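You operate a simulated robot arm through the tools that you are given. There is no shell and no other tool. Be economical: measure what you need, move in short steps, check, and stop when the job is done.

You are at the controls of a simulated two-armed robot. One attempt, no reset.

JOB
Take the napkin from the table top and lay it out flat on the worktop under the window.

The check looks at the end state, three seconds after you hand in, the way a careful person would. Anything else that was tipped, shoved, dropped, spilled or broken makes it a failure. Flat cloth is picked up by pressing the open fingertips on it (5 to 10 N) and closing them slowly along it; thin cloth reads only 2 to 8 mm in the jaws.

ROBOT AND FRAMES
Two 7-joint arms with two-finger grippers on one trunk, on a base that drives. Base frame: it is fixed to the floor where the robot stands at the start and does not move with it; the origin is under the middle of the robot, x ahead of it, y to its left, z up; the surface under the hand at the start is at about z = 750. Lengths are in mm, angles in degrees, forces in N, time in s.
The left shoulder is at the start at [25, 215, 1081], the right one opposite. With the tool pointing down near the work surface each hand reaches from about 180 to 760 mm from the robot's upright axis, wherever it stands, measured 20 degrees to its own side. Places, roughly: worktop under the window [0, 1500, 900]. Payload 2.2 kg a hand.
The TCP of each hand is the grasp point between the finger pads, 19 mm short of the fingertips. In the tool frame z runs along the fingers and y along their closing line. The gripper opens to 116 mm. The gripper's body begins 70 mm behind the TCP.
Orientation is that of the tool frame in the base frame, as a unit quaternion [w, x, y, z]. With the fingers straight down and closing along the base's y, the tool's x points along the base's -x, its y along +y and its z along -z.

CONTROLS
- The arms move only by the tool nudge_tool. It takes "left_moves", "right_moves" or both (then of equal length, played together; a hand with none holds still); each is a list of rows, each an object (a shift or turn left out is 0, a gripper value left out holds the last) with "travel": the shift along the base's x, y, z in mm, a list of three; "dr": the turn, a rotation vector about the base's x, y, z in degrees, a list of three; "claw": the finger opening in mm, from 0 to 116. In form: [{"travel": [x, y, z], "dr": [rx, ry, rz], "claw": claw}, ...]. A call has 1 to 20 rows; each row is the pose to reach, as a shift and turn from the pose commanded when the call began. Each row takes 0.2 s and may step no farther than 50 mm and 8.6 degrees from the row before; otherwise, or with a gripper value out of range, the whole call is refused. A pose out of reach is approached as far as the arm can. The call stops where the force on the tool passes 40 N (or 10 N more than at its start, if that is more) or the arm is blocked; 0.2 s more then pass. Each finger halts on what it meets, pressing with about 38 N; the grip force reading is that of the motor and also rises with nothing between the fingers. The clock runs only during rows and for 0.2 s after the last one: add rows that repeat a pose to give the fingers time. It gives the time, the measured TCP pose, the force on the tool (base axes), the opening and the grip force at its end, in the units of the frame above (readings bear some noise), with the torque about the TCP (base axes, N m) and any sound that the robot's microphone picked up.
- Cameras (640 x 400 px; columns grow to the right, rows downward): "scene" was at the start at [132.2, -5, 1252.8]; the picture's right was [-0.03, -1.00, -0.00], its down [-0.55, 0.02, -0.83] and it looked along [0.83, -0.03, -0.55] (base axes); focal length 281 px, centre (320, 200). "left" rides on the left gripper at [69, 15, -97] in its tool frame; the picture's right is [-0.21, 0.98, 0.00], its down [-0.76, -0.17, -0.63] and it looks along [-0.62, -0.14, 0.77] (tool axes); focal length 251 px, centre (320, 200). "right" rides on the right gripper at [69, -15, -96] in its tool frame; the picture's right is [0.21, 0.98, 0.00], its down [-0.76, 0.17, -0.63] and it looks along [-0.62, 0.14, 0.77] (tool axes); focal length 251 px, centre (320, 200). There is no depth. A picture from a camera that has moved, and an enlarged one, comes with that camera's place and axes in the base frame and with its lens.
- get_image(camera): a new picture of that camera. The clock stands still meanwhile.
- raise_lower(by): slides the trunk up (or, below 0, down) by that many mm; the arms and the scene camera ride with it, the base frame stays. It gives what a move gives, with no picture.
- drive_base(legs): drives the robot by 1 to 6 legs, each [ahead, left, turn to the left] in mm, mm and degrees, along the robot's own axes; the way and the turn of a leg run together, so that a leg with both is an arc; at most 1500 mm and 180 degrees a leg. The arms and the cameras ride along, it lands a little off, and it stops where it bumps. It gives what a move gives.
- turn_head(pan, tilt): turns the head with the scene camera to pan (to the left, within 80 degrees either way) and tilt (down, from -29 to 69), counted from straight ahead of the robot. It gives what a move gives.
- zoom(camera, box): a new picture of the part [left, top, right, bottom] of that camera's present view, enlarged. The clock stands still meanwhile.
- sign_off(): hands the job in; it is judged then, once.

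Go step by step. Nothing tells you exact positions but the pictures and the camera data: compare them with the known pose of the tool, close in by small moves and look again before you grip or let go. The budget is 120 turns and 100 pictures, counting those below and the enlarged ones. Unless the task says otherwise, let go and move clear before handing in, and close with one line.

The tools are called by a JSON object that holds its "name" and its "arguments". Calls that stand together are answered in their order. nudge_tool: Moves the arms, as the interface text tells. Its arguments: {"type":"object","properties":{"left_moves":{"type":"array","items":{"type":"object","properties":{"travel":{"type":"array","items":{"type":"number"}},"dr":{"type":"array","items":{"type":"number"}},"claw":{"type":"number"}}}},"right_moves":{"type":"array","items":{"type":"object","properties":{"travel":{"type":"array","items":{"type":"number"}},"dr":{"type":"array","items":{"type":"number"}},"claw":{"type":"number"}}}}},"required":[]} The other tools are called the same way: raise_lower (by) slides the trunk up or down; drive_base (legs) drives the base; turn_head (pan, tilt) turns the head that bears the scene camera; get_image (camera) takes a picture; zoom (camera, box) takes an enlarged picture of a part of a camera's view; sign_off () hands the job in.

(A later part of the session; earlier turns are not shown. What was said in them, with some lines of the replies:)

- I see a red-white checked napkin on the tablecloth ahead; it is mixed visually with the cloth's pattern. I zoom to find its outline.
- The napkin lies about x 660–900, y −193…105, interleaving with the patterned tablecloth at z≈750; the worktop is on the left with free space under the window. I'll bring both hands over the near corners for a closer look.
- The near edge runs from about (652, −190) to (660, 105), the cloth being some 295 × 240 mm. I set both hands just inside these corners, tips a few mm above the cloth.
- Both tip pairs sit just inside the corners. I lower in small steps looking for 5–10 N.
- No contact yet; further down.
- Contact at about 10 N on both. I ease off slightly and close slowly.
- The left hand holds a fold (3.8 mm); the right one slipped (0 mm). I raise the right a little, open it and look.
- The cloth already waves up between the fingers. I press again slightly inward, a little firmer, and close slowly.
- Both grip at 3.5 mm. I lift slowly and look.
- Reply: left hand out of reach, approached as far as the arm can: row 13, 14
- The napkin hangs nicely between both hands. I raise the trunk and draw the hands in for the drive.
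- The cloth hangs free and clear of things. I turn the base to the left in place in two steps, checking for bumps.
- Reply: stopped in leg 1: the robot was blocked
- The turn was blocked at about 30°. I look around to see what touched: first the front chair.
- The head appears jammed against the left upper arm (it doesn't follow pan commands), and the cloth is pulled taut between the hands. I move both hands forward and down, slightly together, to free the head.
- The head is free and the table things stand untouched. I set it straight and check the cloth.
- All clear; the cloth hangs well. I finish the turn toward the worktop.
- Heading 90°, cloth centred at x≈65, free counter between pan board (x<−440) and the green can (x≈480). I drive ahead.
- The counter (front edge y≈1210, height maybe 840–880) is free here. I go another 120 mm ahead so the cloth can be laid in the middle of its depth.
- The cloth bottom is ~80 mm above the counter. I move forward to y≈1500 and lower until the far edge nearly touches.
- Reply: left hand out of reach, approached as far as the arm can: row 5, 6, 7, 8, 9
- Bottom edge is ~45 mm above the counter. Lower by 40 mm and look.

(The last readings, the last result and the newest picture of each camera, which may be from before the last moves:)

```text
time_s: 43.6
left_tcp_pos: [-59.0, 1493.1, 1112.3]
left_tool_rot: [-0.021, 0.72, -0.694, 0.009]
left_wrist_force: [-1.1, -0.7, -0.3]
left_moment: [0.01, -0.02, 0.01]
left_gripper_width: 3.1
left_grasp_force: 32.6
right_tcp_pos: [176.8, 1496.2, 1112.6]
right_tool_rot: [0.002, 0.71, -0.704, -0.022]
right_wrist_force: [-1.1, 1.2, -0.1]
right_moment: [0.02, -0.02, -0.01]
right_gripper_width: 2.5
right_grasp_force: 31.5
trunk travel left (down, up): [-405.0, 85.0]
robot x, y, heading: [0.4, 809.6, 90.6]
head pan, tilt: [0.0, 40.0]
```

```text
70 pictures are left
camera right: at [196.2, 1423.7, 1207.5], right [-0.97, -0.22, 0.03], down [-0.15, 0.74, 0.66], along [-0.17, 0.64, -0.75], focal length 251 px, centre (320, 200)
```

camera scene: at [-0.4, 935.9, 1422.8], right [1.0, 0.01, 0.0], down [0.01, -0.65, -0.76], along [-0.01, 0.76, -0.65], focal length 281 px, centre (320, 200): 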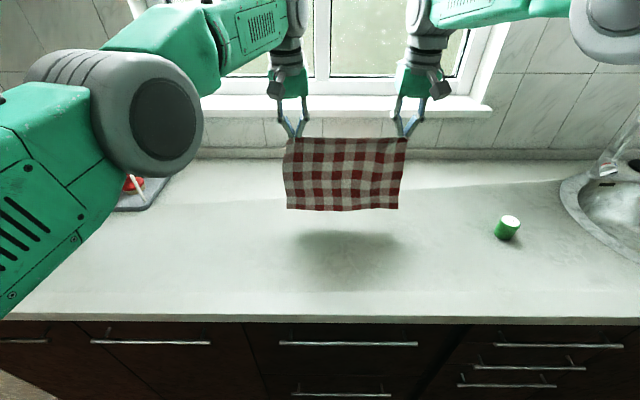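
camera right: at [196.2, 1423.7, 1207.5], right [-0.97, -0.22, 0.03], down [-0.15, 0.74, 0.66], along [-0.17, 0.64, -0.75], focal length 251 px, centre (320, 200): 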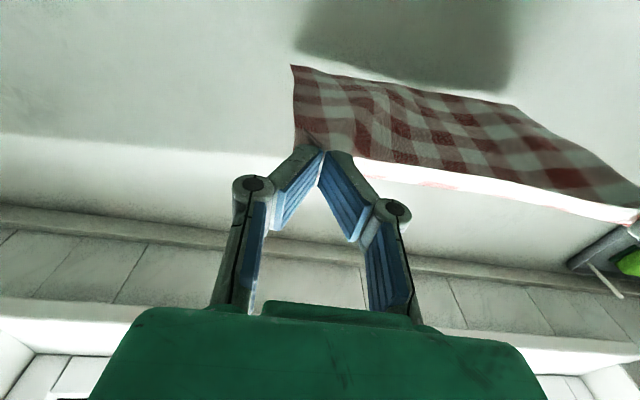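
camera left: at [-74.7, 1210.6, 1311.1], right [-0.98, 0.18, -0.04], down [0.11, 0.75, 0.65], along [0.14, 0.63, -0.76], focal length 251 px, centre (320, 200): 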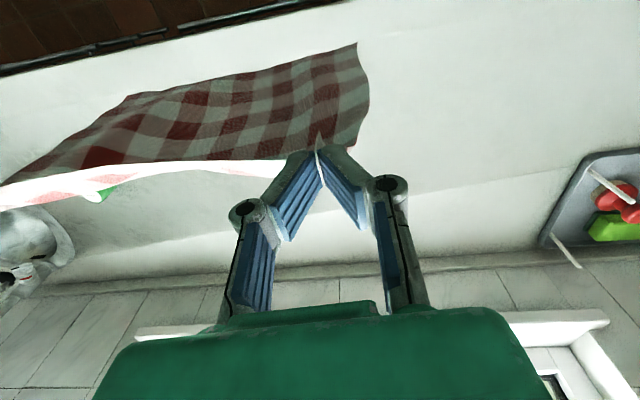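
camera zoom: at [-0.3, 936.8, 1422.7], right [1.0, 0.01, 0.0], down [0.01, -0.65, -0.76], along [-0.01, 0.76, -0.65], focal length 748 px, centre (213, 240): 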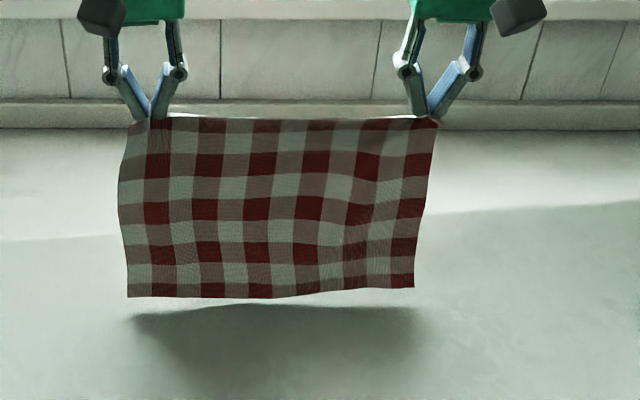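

The far edge hovers ~10 mm above the counter. I begin laying: lowering while drawing the hands back toward me.

{"name": "nudge_tool", "arguments": {"left_moves": [{"travel": [0, 0, -8]}, {"travel": [0, 0, -16]}, {"travel": [0, -8, -28]}, {"travel": [0, -20, -40]}, {"travel": [0, -32, -53]}, {"travel": [0, -45, -66]}, {"travel": [0, -58, -79]}, {"travel": [0, -72, -92]}, {"travel": [0, -72, -92]}], "right_moves": [{"travel": [0, 0, -8]}, {"travel": [0, 0, -16]}, {"travel": [0, -8, -28]}, {"travel": [0, -20, -40]}, {"travel": [0, -32, -53]}, {"travel": [0, -45, -66]}, {"travel": [0, -58, -79]}, {"travel": [0, -72, -92]}, {"travel": [0, -72, -92]}]}}

{"name": "get_image", "arguments": {"camera": "scene"}}

{"name": "get_image", "arguments": {"camera": "left"}}

```text
time_s: 45.6
left_tcp_pos: [-60.3, 1418.4, 1020.8]
left_tool_rot: [-0.02, 0.72, -0.694, 0.01]
left_wrist_force: [0.5, -0.3, -0.1]
left_moment: [0.03, -0.01, -0.01]
left_gripper_width: 2.3
left_grasp_force: 31.5
right_tcp_pos: [176.9, 1425.2, 1020.9]
right_tool_rot: [0.002, 0.709, -0.704, -0.022]
right_wrist_force: [-0.7, 0.7, -0.5]
right_moment: [-0.01, 0.0, 0.0]
right_gripper_width: 2.9
right_grasp_force: 32.2
trunk travel left (down, up): [-405.0, 85.0]
robot x, y, heading: [-2.2, 803.2, 90.5]
head pan, tilt: [0.0, 40.0]
```

```text
69 pictures are left
camera scene: at [-0.2, 936.1, 1422.8], right [1.0, 0.01, 0.0], down [0.01, -0.65, -0.76], along [-0.01, 0.76, -0.65], focal length 281 px, centre (320, 200)
```

scene: 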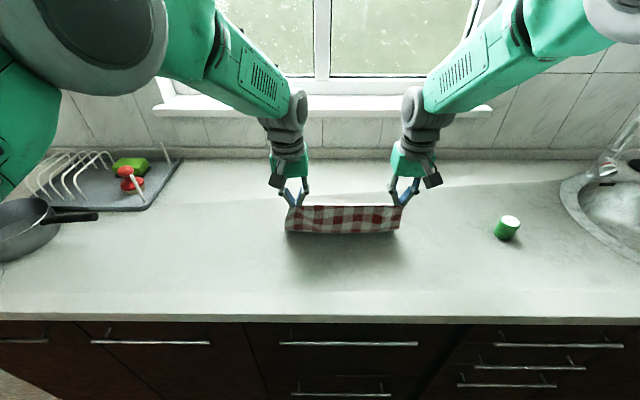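

```text
68 pictures are left
camera left: at [-77.7, 1346.2, 1116.0], right [-0.98, 0.18, -0.04], down [0.11, 0.75, 0.65], along [0.15, 0.64, -0.76], focal length 251 px, centre (320, 200)
```

left: 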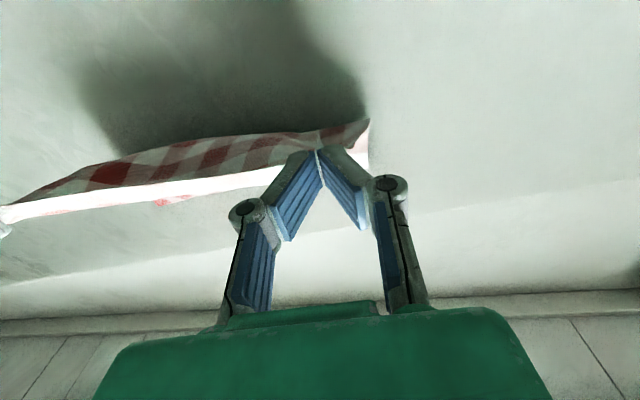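

The far part is laid and bending the right way. I continue back and down to just above the counter.

{"name": "nudge_tool", "arguments": {"left_moves": [{"travel": [0, -14, -13]}, {"travel": [0, -28, -26]}, {"travel": [0, -42, -39]}, {"travel": [0, -56, -52]}, {"travel": [0, -70, -65]}, {"travel": [0, -84, -78]}, {"travel": [0, -98, -90]}, {"travel": [0, -110, -100]}, {"travel": [0, -122, -110]}, {"travel": [0, -122, -110]}], "right_moves": [{"travel": [0, -15, -13]}, {"travel": [0, -30, -26]}, {"travel": [0, -44, -39]}, {"travel": [0, -59, -52]}, {"travel": [0, -73, -65]}, {"travel": [0, -88, -78]}, {"travel": [0, -102, -90]}, {"travel": [0, -115, -100]}, {"travel": [0, -128, -110]}, {"travel": [0, -128, -110]}]}}

{"name": "get_image", "arguments": {"camera": "scene"}}

{"name": "get_image", "arguments": {"camera": "left"}}

{"name": "get_image", "arguments": {"camera": "right"}}

```text
time_s: 47.8
left_tcp_pos: [-60.8, 1295.2, 910.4]
left_tool_rot: [-0.023, 0.721, -0.692, 0.011]
left_wrist_force: [1.2, 0.3, -0.5]
left_moment: [0.02, -0.05, -0.04]
left_gripper_width: 2.6
left_grasp_force: 32.1
right_tcp_pos: [177.1, 1295.6, 911.7]
right_tool_rot: [0.001, 0.71, -0.704, -0.023]
right_wrist_force: [-1.2, -0.3, -0.1]
right_moment: [0.01, -0.03, 0.0]
right_gripper_width: 3.1
right_grasp_force: 31.9
trunk travel left (down, up): [-405.0, 85.0]
robot x, y, heading: [4.8, 806.9, 90.7]
head pan, tilt: [0.0, 40.0]
```

```text
67 pictures are left
camera scene: at [-0.2, 935.1, 1422.8], right [1.0, 0.01, 0.0], down [0.01, -0.65, -0.76], along [-0.01, 0.76, -0.65], focal length 281 px, centre (320, 200)
```

scene: 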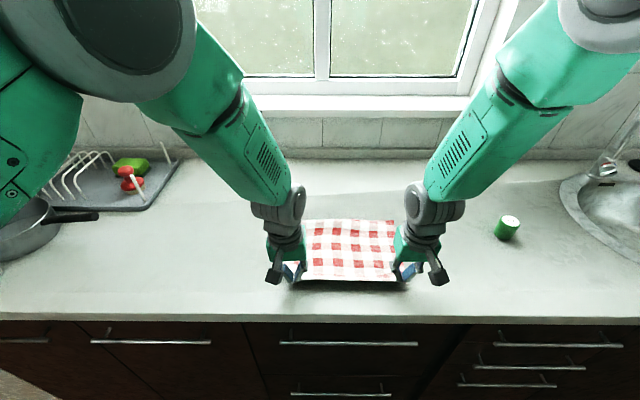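

```text
66 pictures are left
camera left: at [-78.9, 1224.4, 1005.5], right [-0.98, 0.17, -0.04], down [0.11, 0.75, 0.65], along [0.15, 0.64, -0.76], focal length 251 px, centre (320, 200)
```

left: 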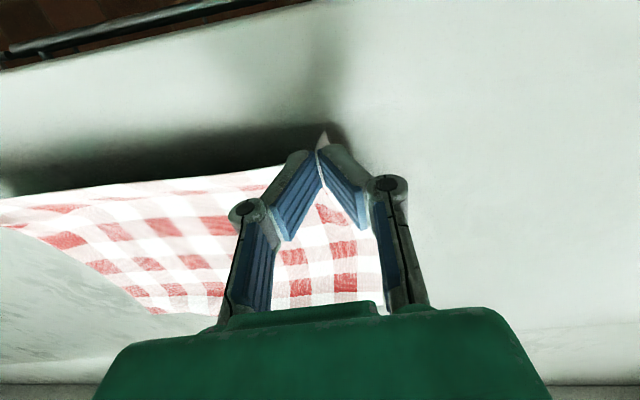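

```text
65 pictures are left
camera right: at [196.5, 1223.7, 1007.0], right [-0.97, -0.22, 0.03], down [-0.15, 0.74, 0.66], along [-0.17, 0.64, -0.75], focal length 251 px, centre (320, 200)
```

right: 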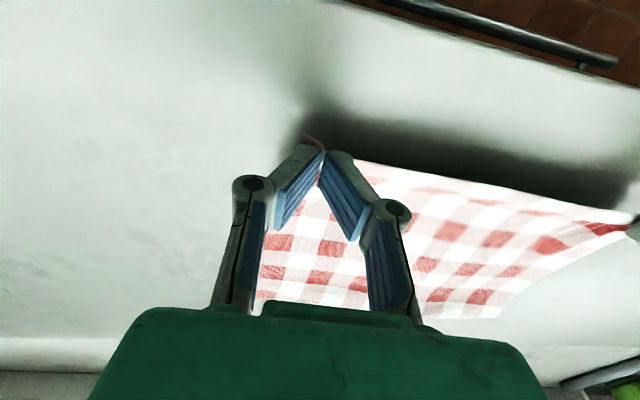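

The napkin is spread nicely; tips are still some mm above the counter. I lower the last bit in small steps while drawing back slightly.

{"name": "nudge_tool", "arguments": {"left_moves": [{"travel": [0, -4, -5]}, {"travel": [0, -8, -10]}, {"travel": [0, -10, -14]}, {"travel": [0, -10, -14]}], "right_moves": [{"travel": [0, -4, -5]}, {"travel": [0, -8, -10]}, {"travel": [0, -10, -14]}, {"travel": [0, -10, -14]}]}}

```text
time_s: 48.8
left_tcp_pos: [-63.9, 1286.6, 896.5]
left_tool_rot: [-0.022, 0.723, -0.69, 0.011]
left_wrist_force: [1.4, 0.7, 0.3]
left_moment: [-0.03, -0.07, 0.03]
left_gripper_width: 3.4
left_grasp_force: 33.0
right_tcp_pos: [177.4, 1286.4, 898.0]
right_tool_rot: [0.002, 0.71, -0.704, -0.022]
right_wrist_force: [-0.9, -0.8, 0.4]
right_moment: [0.0, 0.0, 0.02]
right_gripper_width: 2.9
right_grasp_force: 32.0
trunk travel left (down, up): [-405.0, 85.0]
robot x, y, heading: [3.6, 807.0, 90.6]
head pan, tilt: [0.0, 40.0]
```

{"name": "nudge_tool", "arguments": {"left_moves": [{"travel": [0, -2, -4]}, {"travel": [0, -3, -7]}, {"travel": [0, -3, -7]}], "right_moves": [{"travel": [0, -2, -4]}, {"travel": [0, -3, -7]}, {"travel": [0, -3, -7]}]}}

{"name": "zoom", "arguments": {"camera": "left", "box": [200, 80, 440, 230]}}

```text
time_s: 49.6
left_tcp_pos: [-61.8, 1283.9, 889.7]
left_tool_rot: [-0.023, 0.723, -0.69, 0.011]
left_wrist_force: [1.4, -0.7, -0.2]
left_moment: [-0.01, -0.03, -0.04]
left_gripper_width: 2.8
left_grasp_force: 31.5
right_tcp_pos: [176.1, 1282.9, 891.7]
right_tool_rot: [0.0, 0.709, -0.705, -0.024]
right_wrist_force: [-1.0, -0.7, 0.1]
right_moment: [0.03, 0.01, 0.03]
right_gripper_width: 2.9
right_grasp_force: 32.2
trunk travel left (down, up): [-405.0, 85.0]
robot x, y, heading: [0.6, 803.6, 90.5]
head pan, tilt: [0.0, 40.0]
```

```text
2.67 times, centred on (320, 155) of left
camera zoom: at [-79.9, 1212.0, 984.4], right [-0.98, 0.17, -0.04], down [0.1, 0.75, 0.65], along [0.14, 0.64, -0.76], focal length 670 px, centre (320, 320)
```

zoom: 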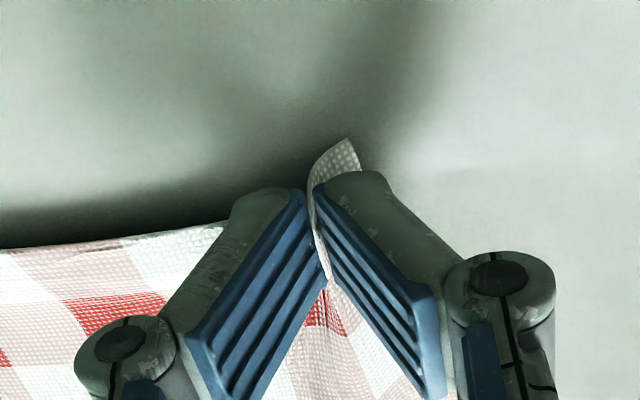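

Still no contact; continue down gently.

{"name": "nudge_tool", "arguments": {"left_moves": [{"travel": [0, 0, -3]}, {"travel": [0, 0, -5]}, {"travel": [0, 0, -5]}], "right_moves": [{"travel": [0, 0, -3]}, {"travel": [0, 0, -6]}, {"travel": [0, 0, -6]}]}}

```text
time_s: 50.4
left_tcp_pos: [-62.4, 1283.2, 884.5]
left_tool_rot: [-0.022, 0.722, -0.692, 0.011]
left_wrist_force: [0.3, 0.7, -0.4]
left_moment: [0.02, 0.03, 0.01]
left_gripper_width: 2.9
left_grasp_force: 31.3
right_tcp_pos: [176.2, 1283.4, 886.3]
right_tool_rot: [0.001, 0.71, -0.704, -0.024]
right_wrist_force: [-0.7, -0.2, 0.2]
right_moment: [0.02, 0.0, 0.0]
right_gripper_width: 2.8
right_grasp_force: 32.1
trunk travel left (down, up): [-405.0, 85.0]
robot x, y, heading: [1.0, 804.6, 90.4]
head pan, tilt: [0.0, 40.0]
```

{"name": "nudge_tool", "arguments": {"left_moves": [{"travel": [0, 0, -2]}, {"travel": [0, 0, -4]}, {"travel": [0, 0, -4]}], "right_moves": [{"travel": [0, 0, -3]}, {"travel": [0, 0, -5]}, {"travel": [0, 0, -5]}]}}

{"name": "zoom", "arguments": {"camera": "scene", "box": [240, 200, 480, 350]}}

```text
time_s: 51.2
left_tcp_pos: [-61.0, 1283.2, 880.9]
left_tool_rot: [-0.022, 0.722, -0.692, 0.009]
left_wrist_force: [0.9, 1.1, 5.0]
left_moment: [0.0, 0.02, -0.04]
left_gripper_width: 2.8
left_grasp_force: 31.9
right_tcp_pos: [176.8, 1283.1, 881.8]
right_tool_rot: [0.001, 0.71, -0.704, -0.023]
right_wrist_force: [-0.2, 1.2, 5.3]
right_moment: [0.03, 0.0, -0.05]
right_gripper_width: 3.1
right_grasp_force: 32.0
trunk travel left (down, up): [-405.0, 85.0]
robot x, y, heading: [1.3, 803.9, 90.5]
head pan, tilt: [0.0, 40.0]
```

```text
2.67 times, centred on (360, 275) of scene
camera zoom: at [-0.3, 934.2, 1423.1], right [1.0, 0.01, 0.0], down [0.01, -0.65, -0.76], along [-0.01, 0.76, -0.65], focal length 748 px, centre (213, 0)
```

zoom: 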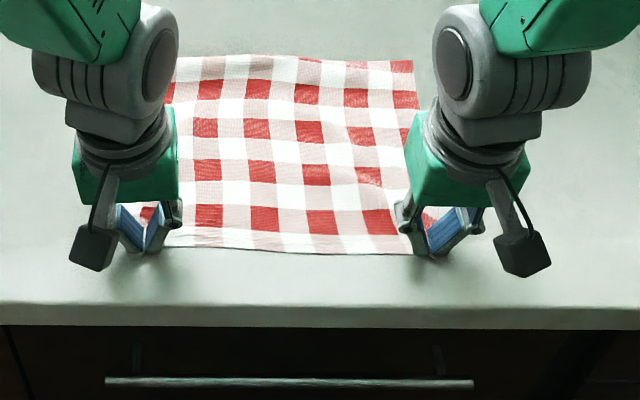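

Contact at 5 N (counter z≈862). I draw back a few mm to tension the cloth, then open slowly while pressed so the gathers spread out again.

{"name": "nudge_tool", "arguments": {"left_moves": [{"travel": [-2, -3, 0]}, {"travel": [-3, -6, 0]}, {"travel": [-3, -6, 0], "claw": 5}, {"travel": [-3, -6, 0], "claw": 8}, {"travel": [-3, -6, 0], "claw": 11}, {"travel": [-3, -6, 0], "claw": 14}, {"travel": [-3, -6, 0], "claw": 17}, {"travel": [-3, -6, 0], "claw": 20}, {"travel": [-3, -6, 0], "claw": 22}, {"travel": [-3, -6, 0], "claw": 24}, {"travel": [-3, -6, 0], "claw": 26}, {"travel": [-3, -6, 0], "claw": 26}], "right_moves": [{"travel": [2, -3, 0]}, {"travel": [3, -6, 0]}, {"travel": [3, -6, 0], "claw": 5}, {"travel": [3, -6, 0], "claw": 8}, {"travel": [3, -6, 0], "claw": 11}, {"travel": [3, -6, 0], "claw": 14}, {"travel": [3, -6, 0], "claw": 17}, {"travel": [3, -6, 0], "claw": 20}, {"travel": [3, -6, 0], "claw": 23}, {"travel": [3, -6, 0], "claw": 26}, {"travel": [3, -6, 0], "claw": 29}, {"travel": [3, -6, 0], "claw": 29}]}}

{"name": "zoom", "arguments": {"camera": "left", "box": [160, 60, 480, 260]}}

{"name": "zoom", "arguments": {"camera": "right", "box": [160, 60, 480, 260]}}

```text
time_s: 53.8
left_tcp_pos: [-64.2, 1276.9, 881.9]
left_tool_rot: [-0.021, 0.721, -0.693, 0.01]
left_wrist_force: [0.0, -0.8, 0.1]
left_moment: [0.0, 0.02, 0.02]
left_gripper_width: 21.3
left_grasp_force: 3.8
right_tcp_pos: [179.7, 1276.9, 880.1]
right_tool_rot: [0.002, 0.71, -0.704, -0.024]
right_wrist_force: [-1.0, 0.3, 4.1]
right_moment: [-0.01, 0.0, -0.04]
right_gripper_width: 29.2
right_grasp_force: 0.0
trunk travel left (down, up): [-405.0, 85.0]
robot x, y, heading: [-2.2, 809.4, 90.3]
head pan, tilt: [0.0, 40.0]
```

```text
2.00 times, centred on (320, 160) of left
camera zoom: at [-81.5, 1205.5, 975.7], right [-0.98, 0.18, -0.04], down [0.11, 0.75, 0.65], along [0.15, 0.64, -0.76], focal length 503 px, centre (320, 280)
```

zoom: 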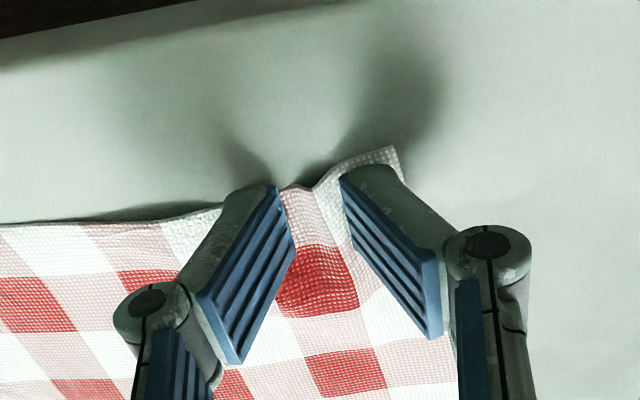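

```text
2.00 times, centred on (320, 160) of right
camera zoom: at [198.6, 1204.0, 974.7], right [-0.97, -0.22, 0.03], down [-0.15, 0.74, 0.66], along [-0.17, 0.64, -0.75], focal length 503 px, centre (320, 280)
```

zoom: 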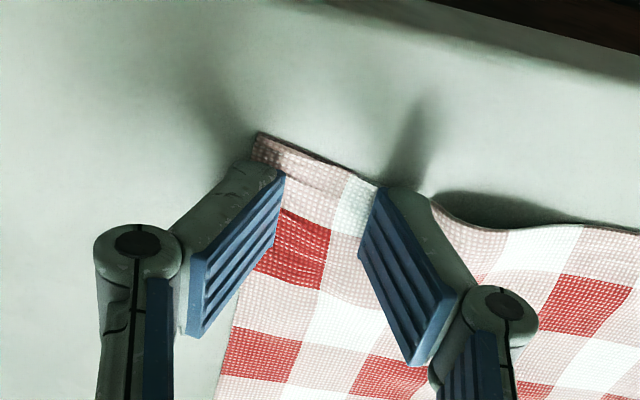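

The corners have opened out with small waves left. I lift both hands clear and look at the whole cloth.

{"name": "nudge_tool", "arguments": {"left_moves": [{"travel": [0, 0, 3]}, {"travel": [0, 0, 8]}, {"travel": [0, 0, 20]}, {"travel": [0, 0, 40]}, {"travel": [0, 0, 70]}, {"travel": [-30, 0, 100]}, {"travel": [-70, -20, 125]}, {"travel": [-110, -40, 150]}, {"travel": [-150, -60, 170]}], "right_moves": [{"travel": [0, 0, 3]}, {"travel": [0, 0, 8]}, {"travel": [0, 0, 20]}, {"travel": [0, 0, 40]}, {"travel": [0, 0, 70]}, {"travel": [30, 0, 100]}, {"travel": [60, -20, 125]}, {"travel": [90, -40, 150]}, {"travel": [120, -60, 170]}]}}

{"name": "zoom", "arguments": {"camera": "scene", "box": [240, 190, 480, 340]}}

{"name": "get_image", "arguments": {"camera": "left"}}

```text
refused: row 7 steps farther than a row can; nothing moved
```

```text
2.67 times, centred on (360, 265) of scene
camera zoom: at [-0.1, 934.1, 1423.0], right [1.0, 0.01, 0.0], down [0.01, -0.65, -0.76], along [-0.01, 0.76, -0.65], focal length 748 px, centre (213, 27)
```

zoom: 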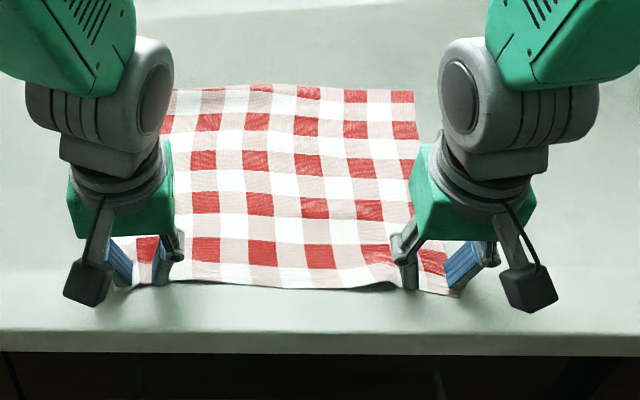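

```text
59 pictures are left
camera left: at [-81.5, 1205.5, 975.7], right [-0.98, 0.18, -0.04], down [0.11, 0.75, 0.65], along [0.15, 0.64, -0.76], focal length 251 px, centre (320, 200)
```

left: 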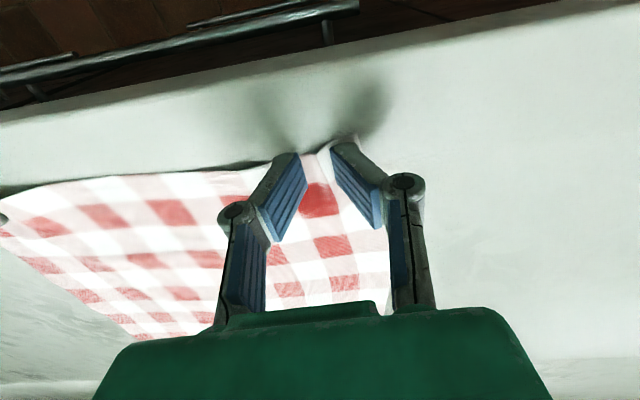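

The move was refused for step size; same again with smaller steps.

{"name": "nudge_tool", "arguments": {"left_moves": [{"travel": [0, 0, 3]}, {"travel": [0, 0, 8]}, {"travel": [0, 0, 20]}, {"travel": [0, 0, 40]}, {"travel": [0, 0, 70]}, {"travel": [-25, 0, 100]}, {"travel": [-55, -15, 120]}, {"travel": [-85, -30, 140]}, {"travel": [-115, -45, 160]}], "right_moves": [{"travel": [0, 0, 3]}, {"travel": [0, 0, 8]}, {"travel": [0, 0, 20]}, {"travel": [0, 0, 40]}, {"travel": [0, 0, 70]}, {"travel": [25, 0, 100]}, {"travel": [55, -15, 120]}, {"travel": [85, -30, 140]}, {"travel": [115, -45, 160]}]}}

{"name": "zoom", "arguments": {"camera": "scene", "box": [240, 190, 480, 340]}}

{"name": "get_image", "arguments": {"camera": "left"}}

```text
time_s: 55.8
left_tcp_pos: [-178.3, 1230.1, 1041.8]
left_tool_rot: [-0.022, 0.72, -0.693, 0.009]
left_wrist_force: [-0.4, -0.2, 0.3]
left_moment: [0.01, -0.04, -0.01]
left_gripper_width: 25.9
left_grasp_force: 0.2
right_tcp_pos: [293.6, 1230.0, 1042.4]
right_tool_rot: [0.002, 0.71, -0.704, -0.024]
right_wrist_force: [-0.3, 0.1, -0.5]
right_moment: [0.03, 0.06, -0.02]
right_gripper_width: 29.1
right_grasp_force: 0.0
trunk travel left (down, up): [-405.0, 85.0]
robot x, y, heading: [4.2, 804.1, 90.8]
head pan, tilt: [0.0, 40.0]
```

```text
2.67 times, centred on (360, 265) of scene
camera zoom: at [-0.3, 930.3, 1423.4], right [1.0, 0.01, 0.0], down [0.01, -0.64, -0.77], along [-0.01, 0.77, -0.64], focal length 748 px, centre (213, 27)
```

zoom: 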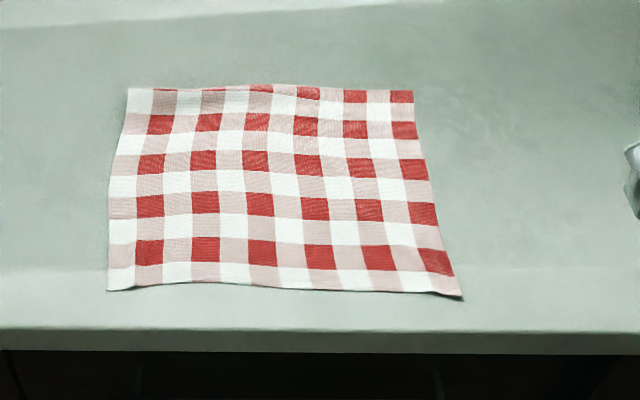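

```text
57 pictures are left
camera left: at [-196.0, 1158.1, 1135.7], right [-0.98, 0.18, -0.04], down [0.11, 0.75, 0.65], along [0.15, 0.64, -0.76], focal length 251 px, centre (320, 200)
```

left: 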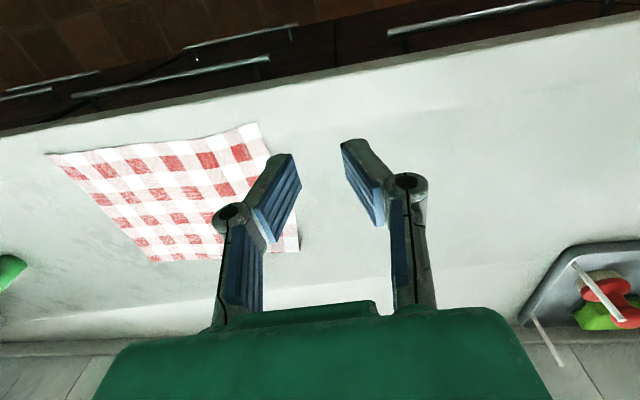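

The napkin lies open and nearly flat. I check ripples and the surroundings closely.

{"name": "zoom", "arguments": {"camera": "scene", "box": [270, 215, 430, 315]}}

{"name": "get_image", "arguments": {"camera": "right"}}

{"name": "get_image", "arguments": {"camera": "scene"}}

```text
4.00 times, centred on (350, 265) of scene
camera zoom: at [-0.3, 930.3, 1423.4], right [1.0, 0.01, 0.0], down [0.01, -0.64, -0.77], along [-0.01, 0.77, -0.64], focal length 1122 px, centre (200, -60)
```

zoom: 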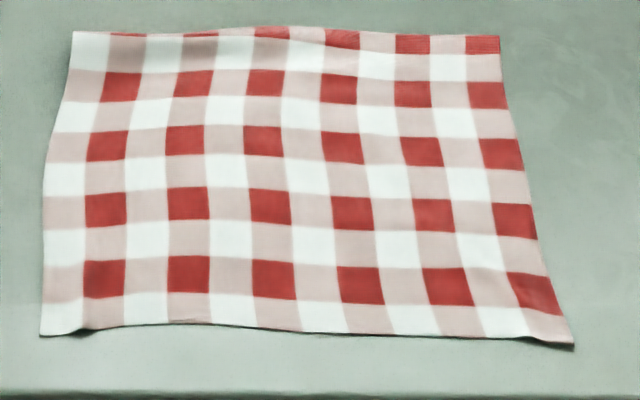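

```text
55 pictures are left
camera right: at [312.7, 1157.0, 1135.5], right [-0.97, -0.22, 0.03], down [-0.15, 0.73, 0.66], along [-0.17, 0.64, -0.75], focal length 251 px, centre (320, 200)
```

right: 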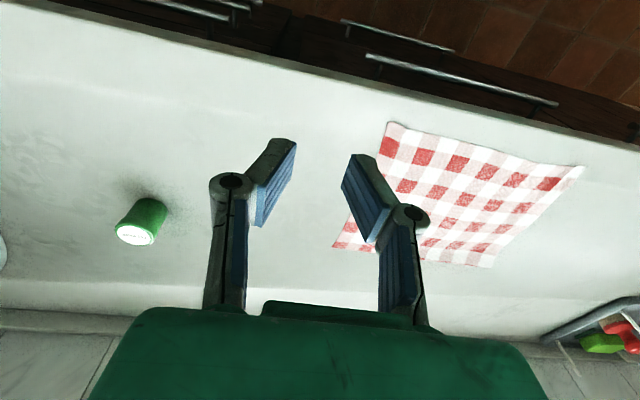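

```text
54 pictures are left
camera scene: at [-0.3, 930.3, 1423.4], right [1.0, 0.01, 0.0], down [0.01, -0.64, -0.77], along [-0.01, 0.77, -0.64], focal length 281 px, centre (320, 200)
```

scene: 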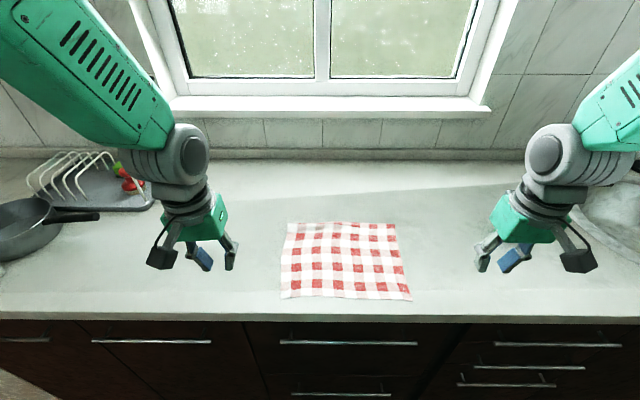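

The napkin lies spread with no folds on the worktop, the hands are clear, and nothing nearby was touched. I hand in.

{"name": "sign_off", "arguments": {}}

```text
The job is handed in.
```

The napkin is spread on the worktop under the window with no folds, only slight ripples; both hands are clear, and I saw nothing tipped or moved, though I didn't check the chairs again.
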